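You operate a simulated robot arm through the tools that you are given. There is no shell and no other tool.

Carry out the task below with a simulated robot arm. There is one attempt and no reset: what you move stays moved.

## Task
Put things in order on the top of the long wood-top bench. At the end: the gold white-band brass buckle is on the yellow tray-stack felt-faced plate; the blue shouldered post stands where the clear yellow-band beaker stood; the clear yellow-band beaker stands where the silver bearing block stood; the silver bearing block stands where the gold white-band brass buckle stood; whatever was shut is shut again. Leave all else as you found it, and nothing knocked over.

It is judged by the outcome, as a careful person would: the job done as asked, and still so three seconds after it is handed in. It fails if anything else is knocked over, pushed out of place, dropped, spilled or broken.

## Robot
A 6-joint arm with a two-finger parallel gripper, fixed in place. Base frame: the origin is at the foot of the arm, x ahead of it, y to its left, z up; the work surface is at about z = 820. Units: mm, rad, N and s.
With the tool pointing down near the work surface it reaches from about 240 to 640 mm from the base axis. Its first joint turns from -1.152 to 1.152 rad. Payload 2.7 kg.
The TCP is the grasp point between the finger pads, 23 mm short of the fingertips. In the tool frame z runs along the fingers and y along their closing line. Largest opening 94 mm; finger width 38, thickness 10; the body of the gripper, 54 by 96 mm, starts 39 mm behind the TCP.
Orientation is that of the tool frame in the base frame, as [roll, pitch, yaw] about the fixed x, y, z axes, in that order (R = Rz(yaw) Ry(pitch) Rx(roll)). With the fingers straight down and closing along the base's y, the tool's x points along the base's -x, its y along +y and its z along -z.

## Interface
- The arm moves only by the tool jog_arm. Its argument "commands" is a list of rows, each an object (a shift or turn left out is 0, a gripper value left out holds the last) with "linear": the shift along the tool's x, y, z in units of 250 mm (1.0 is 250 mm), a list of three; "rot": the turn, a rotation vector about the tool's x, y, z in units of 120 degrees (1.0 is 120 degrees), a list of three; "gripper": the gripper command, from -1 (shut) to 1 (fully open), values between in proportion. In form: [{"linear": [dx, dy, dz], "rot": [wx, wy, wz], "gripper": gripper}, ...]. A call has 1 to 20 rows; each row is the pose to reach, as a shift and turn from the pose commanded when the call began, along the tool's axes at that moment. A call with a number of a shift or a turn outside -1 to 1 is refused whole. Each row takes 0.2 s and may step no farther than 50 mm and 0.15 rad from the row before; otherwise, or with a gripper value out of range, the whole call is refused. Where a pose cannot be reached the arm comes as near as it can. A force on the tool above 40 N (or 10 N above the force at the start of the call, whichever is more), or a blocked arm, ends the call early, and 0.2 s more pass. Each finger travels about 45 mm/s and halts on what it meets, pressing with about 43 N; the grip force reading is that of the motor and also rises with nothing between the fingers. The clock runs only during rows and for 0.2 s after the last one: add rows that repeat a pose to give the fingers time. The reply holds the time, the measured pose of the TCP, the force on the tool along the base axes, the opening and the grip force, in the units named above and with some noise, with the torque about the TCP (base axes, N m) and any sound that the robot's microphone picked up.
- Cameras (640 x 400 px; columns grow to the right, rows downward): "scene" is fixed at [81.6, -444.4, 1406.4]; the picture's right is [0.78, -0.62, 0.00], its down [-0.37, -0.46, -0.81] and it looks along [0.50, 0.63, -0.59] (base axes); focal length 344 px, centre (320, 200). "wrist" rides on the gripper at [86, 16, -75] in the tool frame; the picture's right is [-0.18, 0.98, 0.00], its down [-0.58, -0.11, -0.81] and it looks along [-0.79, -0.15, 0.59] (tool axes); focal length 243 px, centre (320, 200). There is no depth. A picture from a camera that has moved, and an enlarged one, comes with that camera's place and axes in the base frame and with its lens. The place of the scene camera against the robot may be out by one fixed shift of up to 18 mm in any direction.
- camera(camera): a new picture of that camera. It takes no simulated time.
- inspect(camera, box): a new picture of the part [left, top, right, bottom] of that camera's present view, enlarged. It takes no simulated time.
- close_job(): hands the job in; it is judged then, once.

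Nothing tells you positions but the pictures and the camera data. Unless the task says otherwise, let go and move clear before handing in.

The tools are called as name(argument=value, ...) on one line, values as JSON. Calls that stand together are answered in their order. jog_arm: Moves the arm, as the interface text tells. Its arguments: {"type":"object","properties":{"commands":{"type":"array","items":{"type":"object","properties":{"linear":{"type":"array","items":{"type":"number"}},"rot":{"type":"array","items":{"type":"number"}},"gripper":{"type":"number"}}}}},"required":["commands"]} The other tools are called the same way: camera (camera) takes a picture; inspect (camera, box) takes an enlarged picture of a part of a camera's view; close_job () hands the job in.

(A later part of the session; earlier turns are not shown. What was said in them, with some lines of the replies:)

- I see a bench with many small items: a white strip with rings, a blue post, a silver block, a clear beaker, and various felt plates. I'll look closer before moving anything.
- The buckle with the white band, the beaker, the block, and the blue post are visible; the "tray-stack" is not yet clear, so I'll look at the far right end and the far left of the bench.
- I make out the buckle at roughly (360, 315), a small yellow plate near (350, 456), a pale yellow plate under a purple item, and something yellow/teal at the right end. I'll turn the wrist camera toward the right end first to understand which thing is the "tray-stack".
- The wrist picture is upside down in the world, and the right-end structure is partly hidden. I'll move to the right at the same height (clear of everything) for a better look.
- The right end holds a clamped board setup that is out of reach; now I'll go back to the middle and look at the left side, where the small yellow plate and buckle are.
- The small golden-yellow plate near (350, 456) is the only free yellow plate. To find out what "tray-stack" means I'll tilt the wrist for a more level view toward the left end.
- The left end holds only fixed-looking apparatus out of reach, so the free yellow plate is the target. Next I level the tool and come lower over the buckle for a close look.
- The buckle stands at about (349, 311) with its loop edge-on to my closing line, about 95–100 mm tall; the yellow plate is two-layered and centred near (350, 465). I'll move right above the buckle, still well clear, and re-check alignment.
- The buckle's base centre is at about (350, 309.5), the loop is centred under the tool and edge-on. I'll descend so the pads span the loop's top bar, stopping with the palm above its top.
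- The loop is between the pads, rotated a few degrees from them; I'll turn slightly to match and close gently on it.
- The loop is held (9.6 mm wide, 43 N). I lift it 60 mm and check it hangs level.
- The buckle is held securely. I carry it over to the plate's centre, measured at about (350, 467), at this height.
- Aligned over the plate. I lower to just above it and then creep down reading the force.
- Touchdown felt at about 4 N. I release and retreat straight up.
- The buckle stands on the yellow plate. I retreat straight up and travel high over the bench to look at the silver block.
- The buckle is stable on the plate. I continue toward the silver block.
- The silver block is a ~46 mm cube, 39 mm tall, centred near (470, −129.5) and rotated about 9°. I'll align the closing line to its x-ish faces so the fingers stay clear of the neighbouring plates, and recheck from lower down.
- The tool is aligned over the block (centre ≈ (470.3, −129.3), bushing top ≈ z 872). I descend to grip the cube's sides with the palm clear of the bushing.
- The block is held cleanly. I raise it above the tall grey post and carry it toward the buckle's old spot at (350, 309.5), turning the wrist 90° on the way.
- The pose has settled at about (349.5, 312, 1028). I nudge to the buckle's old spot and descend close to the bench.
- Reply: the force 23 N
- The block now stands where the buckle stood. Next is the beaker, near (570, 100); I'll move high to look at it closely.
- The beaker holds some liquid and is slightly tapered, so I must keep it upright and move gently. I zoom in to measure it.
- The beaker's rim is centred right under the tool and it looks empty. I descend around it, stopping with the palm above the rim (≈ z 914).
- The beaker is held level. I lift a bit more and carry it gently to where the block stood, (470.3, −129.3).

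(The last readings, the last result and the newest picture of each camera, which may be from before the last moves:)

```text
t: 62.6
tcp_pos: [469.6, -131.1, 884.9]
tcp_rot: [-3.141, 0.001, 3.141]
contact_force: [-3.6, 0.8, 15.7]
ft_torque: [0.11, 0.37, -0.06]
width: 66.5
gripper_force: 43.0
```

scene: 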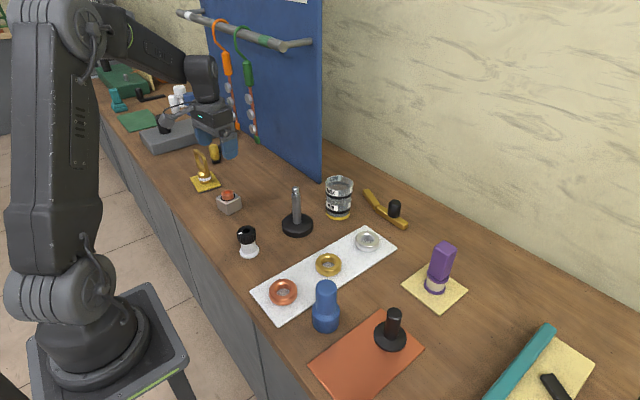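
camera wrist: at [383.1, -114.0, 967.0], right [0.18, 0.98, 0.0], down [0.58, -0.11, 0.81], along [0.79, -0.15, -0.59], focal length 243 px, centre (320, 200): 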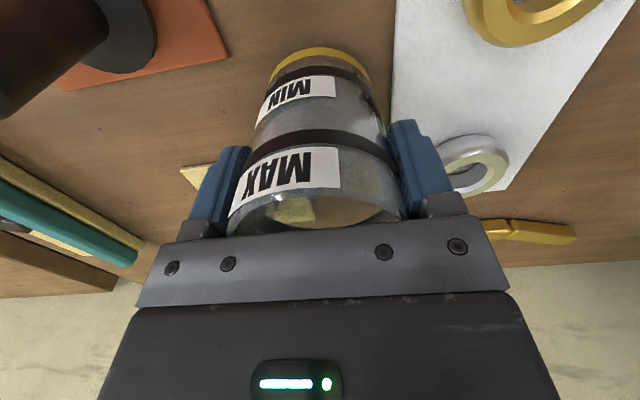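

Seated on the bench. I open just enough to release and rise straight up.

jog_arm(commands=[{"gripper": 0.4}, {"gripper": 0.45}, {"gripper": 0.6}, {"gripper": 0.8}, {"gripper": 0.9}, {"gripper": 0.9}, {"gripper": 0.9}])

camera(camera="wrist")

inspect(camera="scene", box=[330, 200, 450, 320])

```text
t: 64.2
tcp_pos: [470.8, -129.9, 885.2]
tcp_rot: [-3.141, 0.0, 3.141]
contact_force: [0.2, 0.8, 0.2]
ft_torque: [0.02, -0.03, 0.01]
width: 89.4
gripper_force: 0.0
```

```text
taken
camera wrist: at [384.4, -113.7, 958.3], right [0.18, 0.98, 0.0], down [0.58, -0.11, 0.81], along [0.79, -0.15, -0.59], focal length 243 px, centre (320, 200)
```

wrist: 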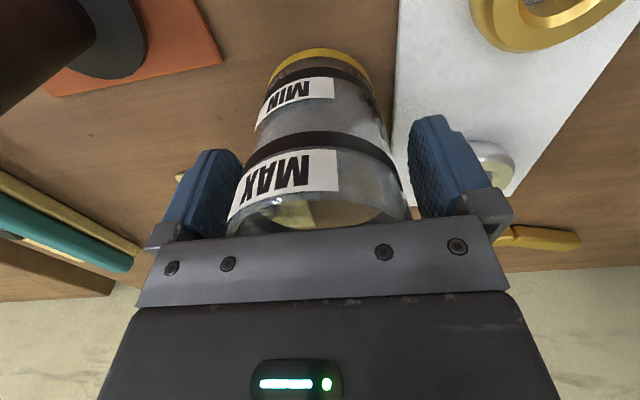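

```text
3.33 times, centred on (390, 260) of scene
camera zoom: at [81.6, -444.4, 1406.4], right [0.78, -0.62, 0.0], down [-0.37, -0.46, -0.81], along [0.5, 0.63, -0.59], focal length 1148 px, centre (87, 0)
```

zoom: 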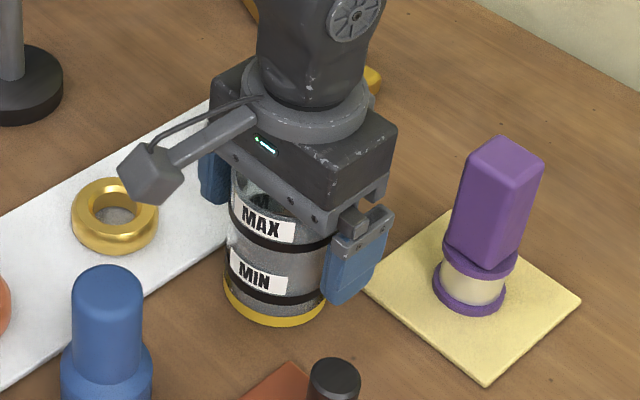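

jog_arm(commands=[{"linear": [0, 0, -0.05], "gripper": 0.9}, {"linear": [0, 0, -0.16], "gripper": 0.9}, {"linear": [0, 0, -0.32], "gripper": 0.9}, {"linear": [0, 0, -0.5], "gripper": 1}, {"linear": [0, 0, -0.66], "gripper": 1}])

camera(camera="wrist")

jog_arm(commands=[{"linear": [0.12, 0, 0], "gripper": 1}, {"linear": [0.25, 0, 0], "gripper": 1}, {"linear": [0.38, 0, 0], "gripper": 1}, {"linear": [0.5, 0, 0], "gripper": 1}, {"linear": [0.5, 0, 0], "gripper": 1}, {"linear": [0.5, 0, 0], "gripper": 1}])

camera(camera="wrist")

camera(camera="scene")

```text
t: 65.4
tcp_pos: [470.9, -131.9, 1048.5]
tcp_rot: [3.14, 0.002, 3.139]
contact_force: [-0.7, 0.5, -0.3]
ft_torque: [-0.01, -0.01, 0.01]
width: 94.2
gripper_force: 0.0
```

```text
taken
camera wrist: at [384.4, -115.5, 1122.2], right [0.18, 0.98, 0.0], down [0.58, -0.11, 0.81], along [0.79, -0.15, -0.59], focal length 243 px, centre (320, 200)
```

wrist: 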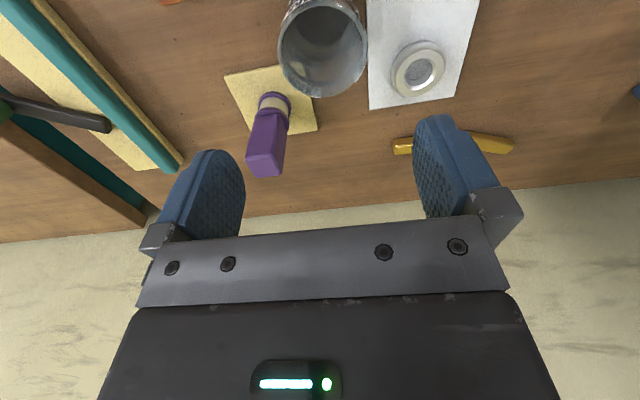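

```text
t: 66.8
tcp_pos: [347.3, -131.6, 1047.7]
tcp_rot: [-3.141, 0.0, 3.141]
contact_force: [0.1, 0.3, -1.0]
ft_torque: [0.03, -0.01, -0.02]
width: 94.2
gripper_force: 0.1
```

```text
taken
camera wrist: at [260.8, -114.5, 1121.4], right [0.18, 0.98, 0.0], down [0.58, -0.11, 0.81], along [0.79, -0.15, -0.59], focal length 243 px, centre (320, 200)
```

wrist: 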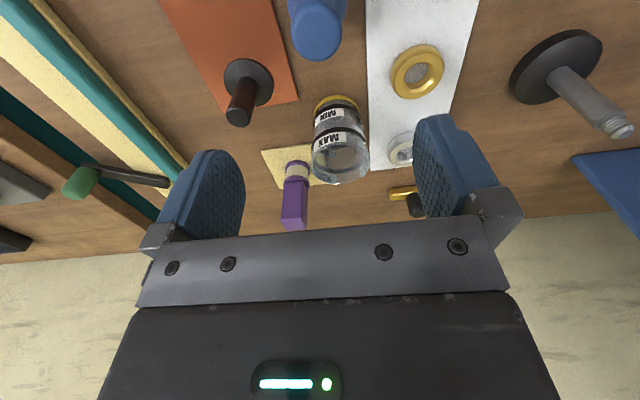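

```text
taken
```

scene: 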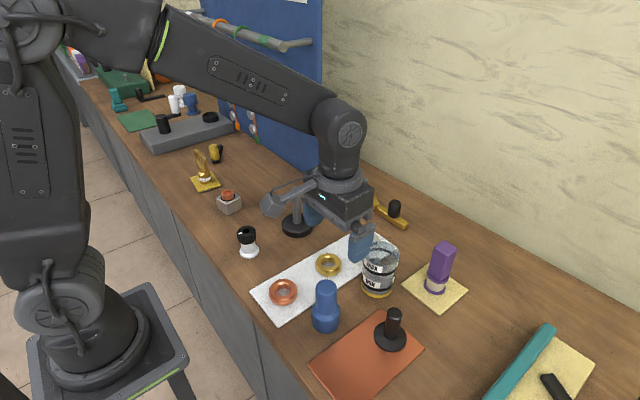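

jog_arm(commands=[{"linear": [0.1, 0, 0], "gripper": 1}, {"linear": [0.18, 0, 0], "gripper": 1}, {"linear": [0.18, 0, 0], "gripper": 1}, {"linear": [0.18, 0, 0], "gripper": 1}])

inspect(camera="wrist", box=[220, 0, 420, 130])

inspect(camera="scene", box=[280, 260, 370, 350])

```text
t: 67.8
tcp_pos: [301.3, -131.4, 1047.1]
tcp_rot: [-3.141, 0.0, -3.141]
contact_force: [-0.1, 0.5, -0.5]
ft_torque: [-0.02, 0.0, 0.01]
width: 94.0
gripper_force: 0.0
```

```text
3.08 times, centred on (320, 65) of wrist
camera zoom: at [215.2, -114.8, 1121.5], right [0.18, 0.98, 0.0], down [0.58, -0.11, 0.81], along [0.79, -0.15, -0.59], focal length 746 px, centre (320, 615)
```

zoom: 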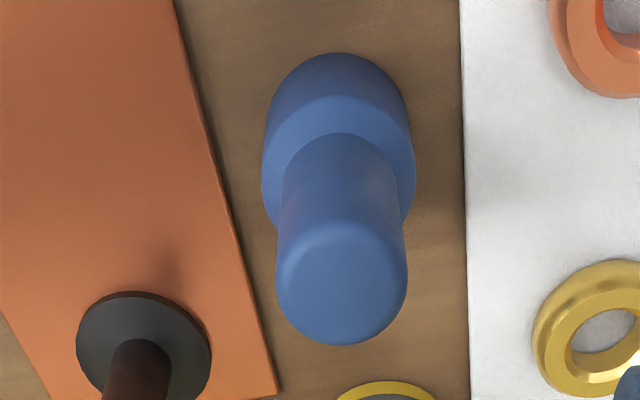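

```text
4.44 times, centred on (325, 305) of scene
camera zoom: at [81.6, -444.4, 1406.4], right [0.78, -0.62, 0.0], down [-0.37, -0.46, -0.81], along [0.5, 0.63, -0.59], focal length 1531 px, centre (298, -267)
```

zoom: 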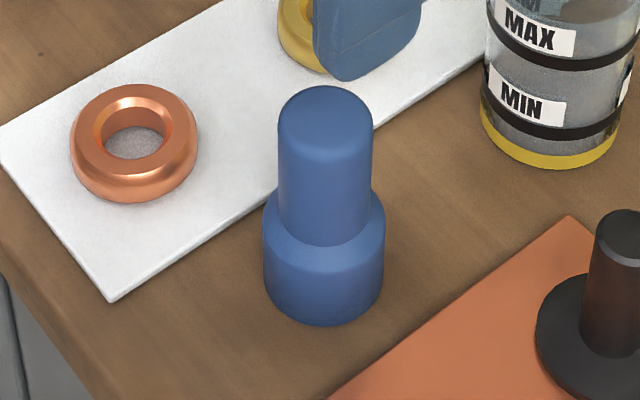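

The beaker stands at the block's old place. The blue post is at about (330.3, −129.6), its upper cylinder 38 mm wide and topping out near z 920. I position above it and check.

jog_arm(commands=[{"linear": [-0.116, 0.007, 0], "gripper": 0.8}, {"linear": [-0.116, 0.007, 0.1], "gripper": 0.6}, {"linear": [-0.116, 0.007, 0.22], "gripper": 0.5}, {"linear": [-0.116, 0.007, 0.3], "gripper": 0.5}, {"linear": [-0.116, 0.007, 0.3], "gripper": 0.5}, {"linear": [-0.116, 0.007, 0.3], "gripper": 0.5}])

camera(camera="wrist")

inspect(camera="wrist", box=[220, 0, 420, 130])

```text
t: 69.2
tcp_pos: [327.5, -130.3, 972.4]
tcp_rot: [3.141, -0.002, 3.141]
contact_force: [0.3, -0.5, 0.7]
ft_torque: [-0.02, -0.04, 0.0]
width: 70.5
gripper_force: 0.0
```

```text
taken
camera wrist: at [242.2, -112.6, 1047.2], right [0.18, 0.98, 0.0], down [0.58, -0.11, 0.81], along [0.79, -0.15, -0.59], focal length 243 px, centre (320, 200)
```

wrist: 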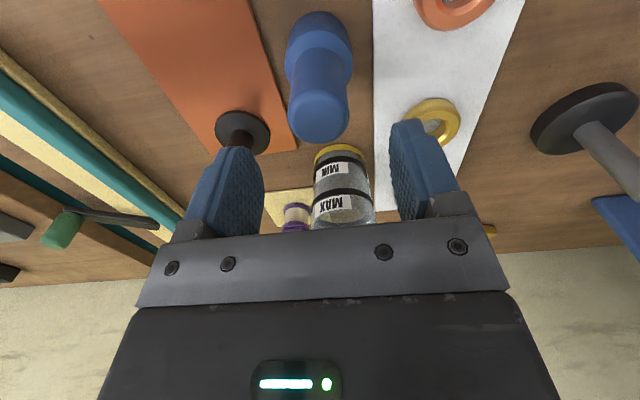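

```text
3.08 times, centred on (320, 65) of wrist
camera zoom: at [242.2, -112.6, 1047.2], right [0.18, 0.98, 0.0], down [0.58, -0.11, 0.81], along [0.79, -0.15, -0.59], focal length 746 px, centre (320, 615)
```

zoom: 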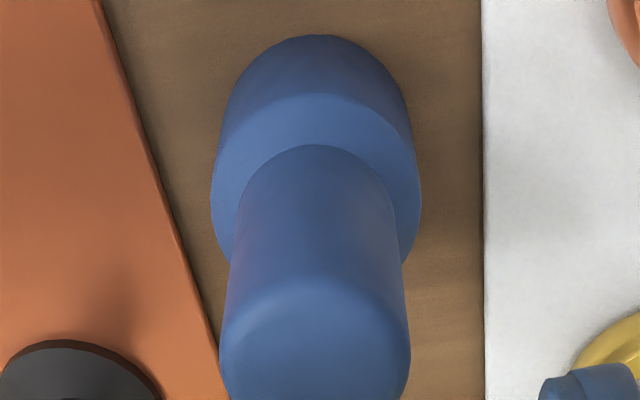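

jog_arm(commands=[{"linear": [0, 0, 0.05], "gripper": 0.5}, {"linear": [0, 0, 0.05], "gripper": 0.5}])

jog_arm(commands=[{"linear": [0, 0, 0.0], "gripper": 0.5}])

```text
t: 69.8
tcp_pos: [329.1, -129.4, 961.6]
tcp_rot: [3.141, -0.001, -3.142]
contact_force: [0.0, -0.5, -0.7]
ft_torque: [0.02, 0.0, 0.02]
width: 70.5
gripper_force: 0.1
```

```text
t: 70.2
tcp_pos: [329.7, -129.3, 960.8]
tcp_rot: [3.141, 0.0, -3.141]
contact_force: [-0.3, 0.4, 0.3]
ft_torque: [0.0, 0.03, 0.0]
width: 70.6
gripper_force: 0.0
```

jog_arm(commands=[{"linear": [-0.002, -0.002, 0.08], "gripper": 0.5}, {"linear": [-0.002, -0.002, 0.16], "gripper": 0.5}, {"linear": [-0.002, -0.002, 0.22], "gripper": 0.5}, {"linear": [-0.002, -0.002, 0.26], "gripper": 0.5}, {"linear": [-0.002, -0.002, 0.26], "gripper": 0.5}])

camera(camera="wrist")

inspect(camera="scene", box=[260, 230, 400, 350])

```text
t: 71.4
tcp_pos: [330.0, -128.3, 897.3]
tcp_rot: [-3.141, 0.002, -3.14]
contact_force: [-0.2, -0.5, -0.2]
ft_torque: [-0.01, -0.03, -0.01]
width: 70.3
gripper_force: 0.1
```

```text
taken
camera wrist: at [244.5, -112.9, 971.2], right [0.18, 0.98, 0.0], down [0.58, -0.11, 0.81], along [0.79, -0.15, -0.59], focal length 243 px, centre (320, 200)
```

wrist: 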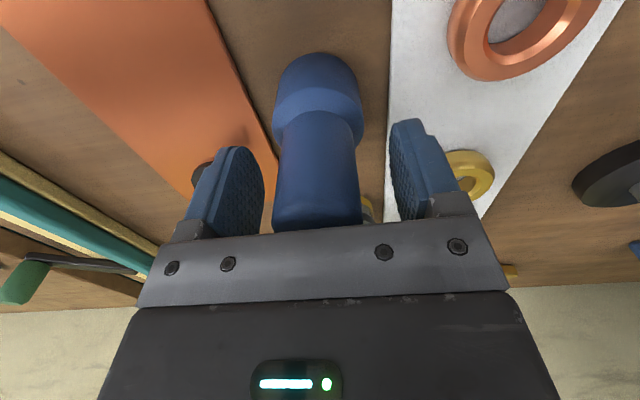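

```text
3.33 times, centred on (330, 290) of scene
camera zoom: at [81.6, -444.4, 1406.4], right [0.78, -0.62, 0.0], down [-0.37, -0.46, -0.81], along [0.5, 0.63, -0.59], focal length 1148 px, centre (287, -100)
```

zoom: 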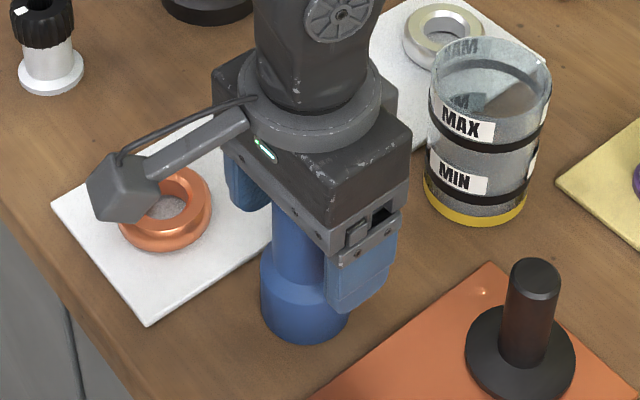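

jog_arm(commands=[{"gripper": 0.2}, {"gripper": 0.0}, {"gripper": -0.15}, {"gripper": -0.3}, {"gripper": -0.6}, {"gripper": -1}, {"gripper": -1}])

jog_arm(commands=[{"linear": [0, 0, -0.02], "gripper": -1}, {"linear": [0, 0, -0.06], "gripper": -1}, {"linear": [0, 0, -0.12], "gripper": -1}, {"linear": [0, 0, -0.2], "gripper": -1}, {"linear": [0, 0, -0.2], "gripper": -1}])

camera(camera="wrist")

inspect(camera="scene", box=[260, 220, 400, 340])

```text
t: 73.0
tcp_pos: [330.4, -129.2, 896.7]
tcp_rot: [-3.141, -0.002, -3.14]
contact_force: [-1.8, -4.1, 5.2]
ft_torque: [-0.37, 0.06, -0.04]
width: 36.9
gripper_force: 43.1
```

```text
t: 74.2
tcp_pos: [330.2, -129.4, 945.9]
tcp_rot: [3.141, 0.001, 3.141]
contact_force: [0.4, 0.3, -3.6]
ft_torque: [0.01, -0.04, 0.0]
width: 37.1
gripper_force: 42.8
```

```text
taken
camera wrist: at [244.0, -112.7, 1019.8], right [0.18, 0.98, 0.0], down [0.58, -0.11, 0.81], along [0.79, -0.15, -0.59], focal length 243 px, centre (320, 200)
```

wrist: 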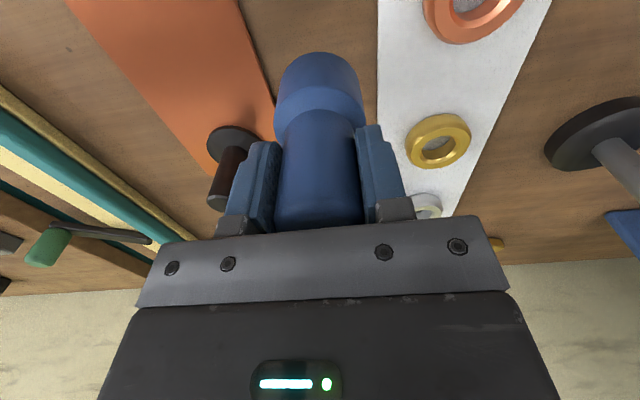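

```text
3.33 times, centred on (330, 280) of scene
camera zoom: at [81.6, -444.4, 1406.4], right [0.78, -0.62, 0.0], down [-0.37, -0.46, -0.81], along [0.5, 0.63, -0.59], focal length 1148 px, centre (287, -67)
```

zoom: 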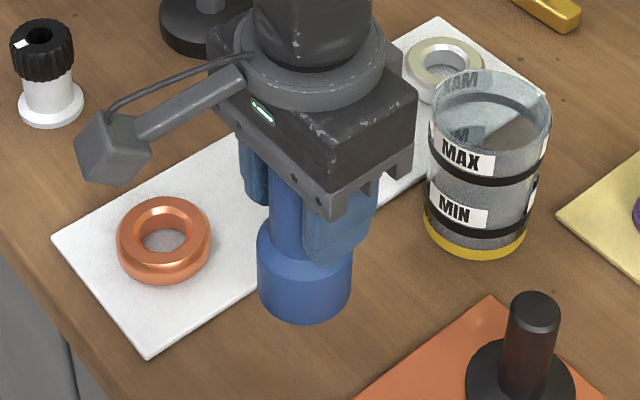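

The post is held straight. I raise it above everything and carry it to the beaker's old spot (571, 110).

jog_arm(commands=[{"linear": [0, 0, -0.12], "gripper": -1}, {"linear": [0, 0, -0.26], "gripper": -1}, {"linear": [0, 0, -0.4], "gripper": -1}])

jog_arm(commands=[{"linear": [-0.05, 0.05, 0], "gripper": -1}, {"linear": [-0.14, 0.139, 0], "gripper": -1}, {"linear": [-0.24, 0.239, 0], "gripper": -1}, {"linear": [-0.34, 0.338, 0], "gripper": -1}, {"linear": [-0.44, 0.437, 0], "gripper": -1}, {"linear": [-0.54, 0.537, 0], "gripper": -1}, {"linear": [-0.64, 0.636, 0], "gripper": -1}, {"linear": [-0.74, 0.735, 0], "gripper": -1}, {"linear": [-0.84, 0.835, 0], "gripper": -1}, {"linear": [-0.92, 0.914, 0], "gripper": -1}, {"linear": [-0.963, 0.957, 0], "gripper": -1}, {"linear": [-0.963, 0.957, 0], "gripper": -1}, {"linear": [-0.963, 0.957, 0], "gripper": -1}])

camera(camera="wrist")

camera(camera="scene")

```text
t: 75.0
tcp_pos: [331.5, -130.6, 1047.1]
tcp_rot: [-3.141, -0.002, 3.14]
contact_force: [-0.1, -0.3, -3.1]
ft_torque: [0.01, 0.0, 0.0]
width: 37.4
gripper_force: 43.3
```

```text
t: 77.8
tcp_pos: [570.3, 111.8, 1044.8]
tcp_rot: [-3.141, 0.001, -3.141]
contact_force: [-0.2, 0.2, -3.3]
ft_torque: [-0.03, 0.02, 0.0]
width: 37.0
gripper_force: 43.1
```

```text
taken
camera wrist: at [484.2, 127.5, 1119.1], right [0.18, 0.98, 0.0], down [0.58, -0.11, 0.81], along [0.79, -0.15, -0.59], focal length 243 px, centre (320, 200)
```

wrist: 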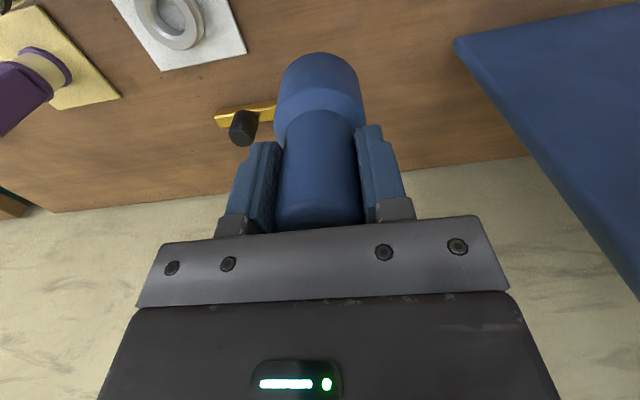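

```text
taken
```

scene: 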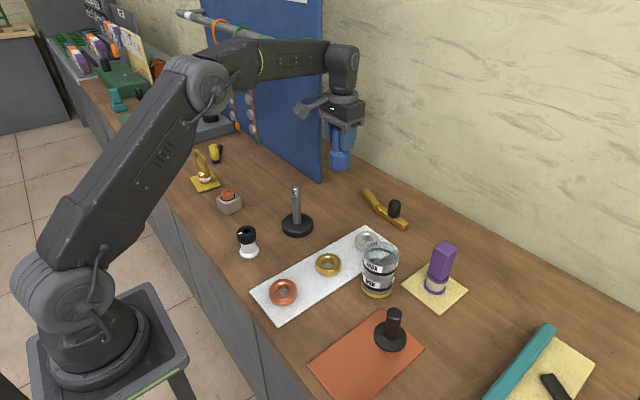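

jog_arm(commands=[{"linear": [0, 0, 0.06], "gripper": -1}, {"linear": [0, 0, 0.18], "gripper": -1}, {"linear": [0, 0, 0.3], "gripper": -1}, {"linear": [0, 0, 0.42], "gripper": -1}, {"linear": [0, 0, 0.5], "gripper": -1}, {"linear": [0, 0, 0.55], "gripper": -1}, {"linear": [0, 0, 0.55], "gripper": -1}, {"linear": [0, 0, 0.55], "gripper": -1}, {"linear": [0, 0, 0.55], "gripper": -1}])

camera(camera="wrist")

inspect(camera="scene", box=[270, 110, 420, 230])

```text
t: 79.8
tcp_pos: [573.2, 110.2, 907.4]
tcp_rot: [3.141, 0.001, -3.141]
contact_force: [0.6, -0.2, -3.8]
ft_torque: [-0.01, -0.02, -0.01]
width: 37.1
gripper_force: 43.2
```

```text
taken
camera wrist: at [485.7, 127.0, 982.1], right [0.18, 0.98, 0.0], down [0.58, -0.11, 0.81], along [0.79, -0.15, -0.59], focal length 243 px, centre (320, 200)
```

wrist: 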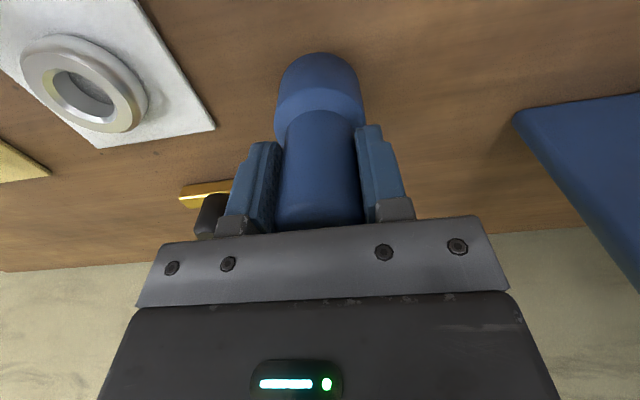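

```text
3.33 times, centred on (345, 170) of scene
camera zoom: at [81.7, -444.4, 1406.4], right [0.78, -0.62, 0.0], down [-0.37, -0.46, -0.81], along [0.5, 0.63, -0.59], focal length 1148 px, centre (237, 300)
```

zoom: 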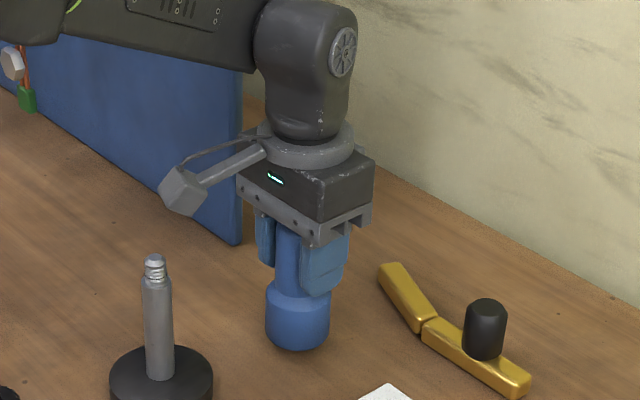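

jog_arm(commands=[{"linear": [0.004, 0, 0.012], "gripper": -1}, {"linear": [0.004, 0, 0.026], "gripper": -1}, {"linear": [0.004, 0, 0.032], "gripper": -1}, {"linear": [0.004, 0, 0.032], "gripper": -1}])

jog_arm(commands=[{"linear": [0, 0, 0.004], "gripper": -1}, {"linear": [0, 0, 0.006], "gripper": -1}, {"linear": [0, 0, 0.006], "gripper": -1}])

```text
t: 80.8
tcp_pos: [570.0, 111.6, 901.2]
tcp_rot: [3.14, -0.001, 3.142]
contact_force: [0.3, -0.2, -3.6]
ft_torque: [-0.04, 0.03, 0.03]
width: 37.2
gripper_force: 42.5
```

```text
t: 81.6
tcp_pos: [569.8, 111.4, 899.0]
tcp_rot: [-3.141, -0.001, 3.141]
contact_force: [0.7, -0.5, -3.8]
ft_torque: [-0.02, 0.0, -0.03]
width: 37.2
gripper_force: 43.4
```

jog_arm(commands=[{"linear": [0, 0, 0.003], "gripper": -1}, {"linear": [0, 0, 0.006], "gripper": -1}, {"linear": [0, 0, 0.006], "gripper": -1}])

```text
t: 82.4
tcp_pos: [568.9, 110.2, 897.2]
tcp_rot: [3.141, 0.0, -3.141]
contact_force: [-0.4, 0.2, -3.3]
ft_torque: [0.01, -0.02, 0.01]
width: 37.0
gripper_force: 43.0
```

jog_arm(commands=[{"linear": [-0.004, 0, 0.003], "gripper": -1}, {"linear": [-0.004, 0, 0.004], "gripper": -1}, {"linear": [-0.004, 0, 0.004], "gripper": -1}])

```text
t: 83.2
tcp_pos: [571.1, 111.3, 897.8]
tcp_rot: [-3.141, 0.001, -3.141]
contact_force: [-11.3, -1.2, 9.9]
ft_torque: [-0.17, 0.54, -0.04]
width: 37.1
gripper_force: 43.2
```

Touchdown confirmed. I release and withdraw straight up.

jog_arm(commands=[{"gripper": -0.2}, {"gripper": -0.1}, {"gripper": 0.1}, {"gripper": 0.4}, {"gripper": 0.5}, {"gripper": 0.5}])

camera(camera="wrist")

inspect(camera="scene", box=[270, 110, 420, 230])

```text
t: 84.6
tcp_pos: [571.8, 110.7, 897.2]
tcp_rot: [-3.141, 0.001, -3.141]
contact_force: [1.1, 0.3, -0.6]
ft_torque: [-0.02, -0.02, -0.06]
width: 70.5
gripper_force: 0.0
```

```text
taken
camera wrist: at [485.0, 126.7, 970.8], right [0.18, 0.98, 0.0], down [0.58, -0.11, 0.81], along [0.79, -0.15, -0.59], focal length 243 px, centre (320, 200)
```

wrist: 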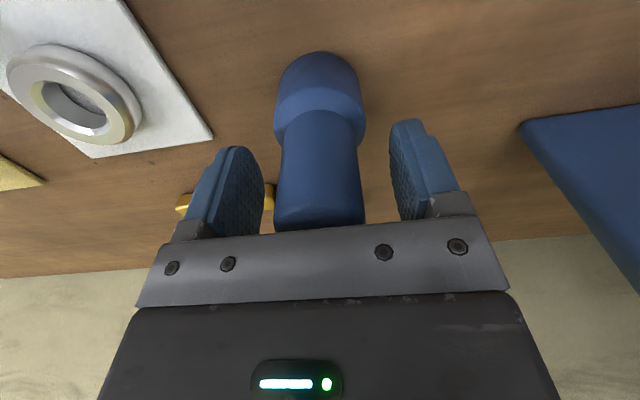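

```text
3.33 times, centred on (345, 170) of scene
camera zoom: at [81.6, -444.4, 1406.4], right [0.78, -0.62, 0.0], down [-0.37, -0.46, -0.81], along [0.5, 0.63, -0.59], focal length 1148 px, centre (237, 300)
```

zoom: 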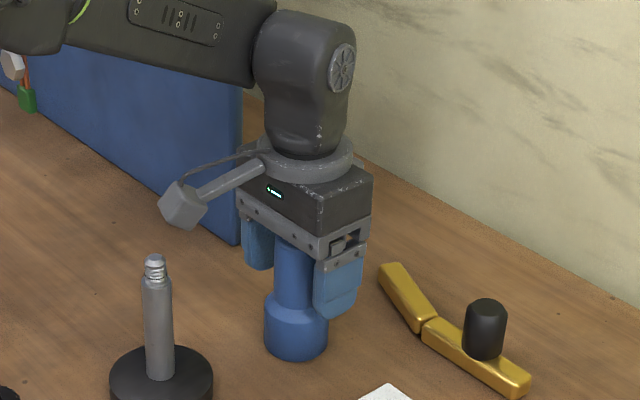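

jog_arm(commands=[{"linear": [0, 0, -0.06], "gripper": 0.5}, {"linear": [0, 0, -0.18], "gripper": 0.5}, {"linear": [0, 0, -0.34], "gripper": 0.7}, {"linear": [0, 0, -0.52], "gripper": 1}, {"linear": [0, 0, -0.7], "gripper": 1}, {"linear": [0, 0, -0.88], "gripper": 1}])

jog_arm(commands=[{"linear": [0.15, 0, 0], "gripper": 1}, {"linear": [0.3, 0, 0], "gripper": 1}, {"linear": [0.45, 0, 0], "gripper": 1}, {"linear": [0.6, 0, 0], "gripper": 1}, {"linear": [0.75, 0, 0], "gripper": 1}, {"linear": [0.75, 0, 0], "gripper": 1}])

camera(camera="scene")

camera(camera="wrist")

inspect(camera="scene", box=[180, 130, 420, 280])

inspect(camera="scene", box=[240, 220, 480, 370])

```text
t: 86.0
tcp_pos: [570.9, 108.4, 1118.8]
tcp_rot: [3.141, -0.001, 3.141]
contact_force: [0.1, 0.2, 0.0]
ft_torque: [-0.04, 0.01, -0.03]
width: 94.1
gripper_force: 0.1
```

```text
t: 87.4
tcp_pos: [382.7, 108.6, 1115.8]
tcp_rot: [3.141, 0.0, 3.141]
contact_force: [0.8, -0.4, 0.3]
ft_torque: [-0.02, -0.01, -0.01]
width: 94.0
gripper_force: 0.0
```

```text
taken
```

scene: 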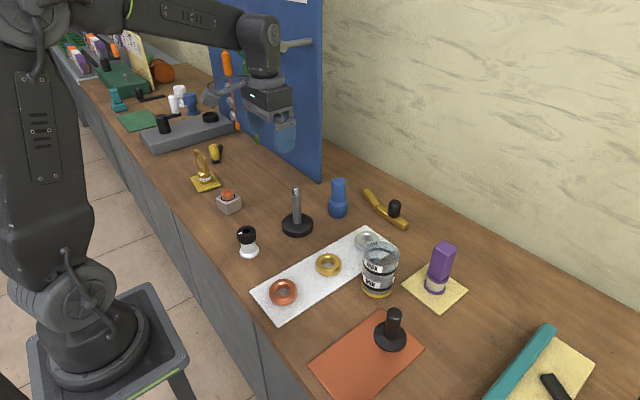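

```text
taken
camera wrist: at [296.2, 125.1, 1189.9], right [0.18, 0.98, 0.0], down [0.58, -0.11, 0.81], along [0.79, -0.15, -0.59], focal length 243 px, centre (320, 200)
```

wrist: 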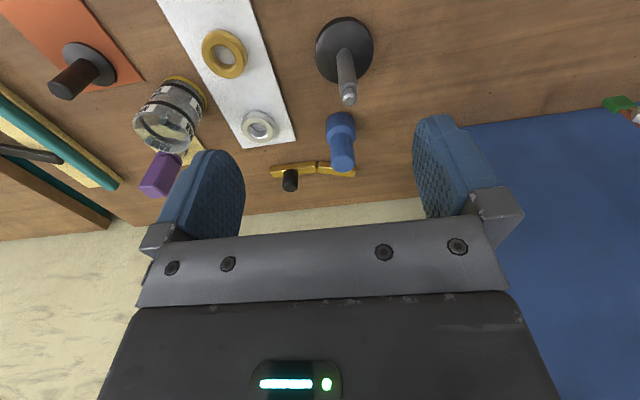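

```text
2.67 times, centred on (300, 205) of scene
camera zoom: at [81.6, -444.4, 1406.4], right [0.78, -0.62, 0.0], down [-0.37, -0.46, -0.81], along [0.5, 0.63, -0.59], focal length 919 px, centre (373, 187)
```

zoom: 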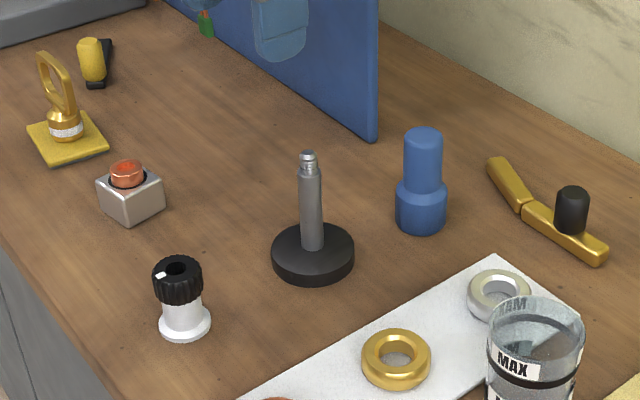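

```text
2.67 times, centred on (360, 295) of scene
camera zoom: at [81.6, -444.4, 1406.4], right [0.78, -0.62, 0.0], down [-0.37, -0.46, -0.81], along [0.5, 0.63, -0.59], focal length 919 px, centre (213, -53)
```

zoom: 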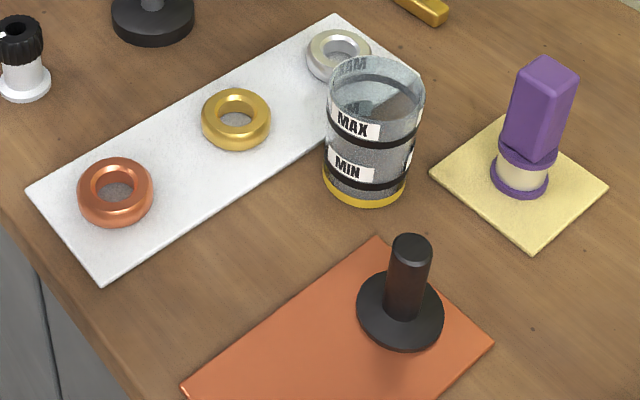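

Everything checks out in the final views. The buckle is on the yellow plate, the block is at the buckle's old spot, the beaker is at the block's old spot and the blue post is at the beaker's old spot. Nothing was opened, the other items look unmoved, and the arm is clear, so I hand in the job.

close_job()

```text
The job is handed in.
```

I moved all four items and handed the job in. The final pictures show each one standing where it should.

| Item | Now stands |
|---|---|
| Gold white-band brass buckle | On the small yellow plate, near its centre |
| Silver bearing block | Where the buckle stood |
| Clear yellow-band beaker | Where the silver block stood |
| Blue shouldered post | Where the beaker stood |

- **Which plate:** Nothing on the bench was labelled "tray-stack". I took it to mean the small two-layer yellow plate near the buckle. It was the only yellow plate that was both free and within reach.
- **Block orientation:** The block was turned 90° in transit. It is square, so its footprint is the same.
- **Beaker:** It looked empty up close, and I kept it upright throughout.
- **Everything else:** I opened nothing, so nothing needed shutting again. Nothing was knocked over, and the other items look as they were in the first pictures. The gripper was open and clear when I handed in.
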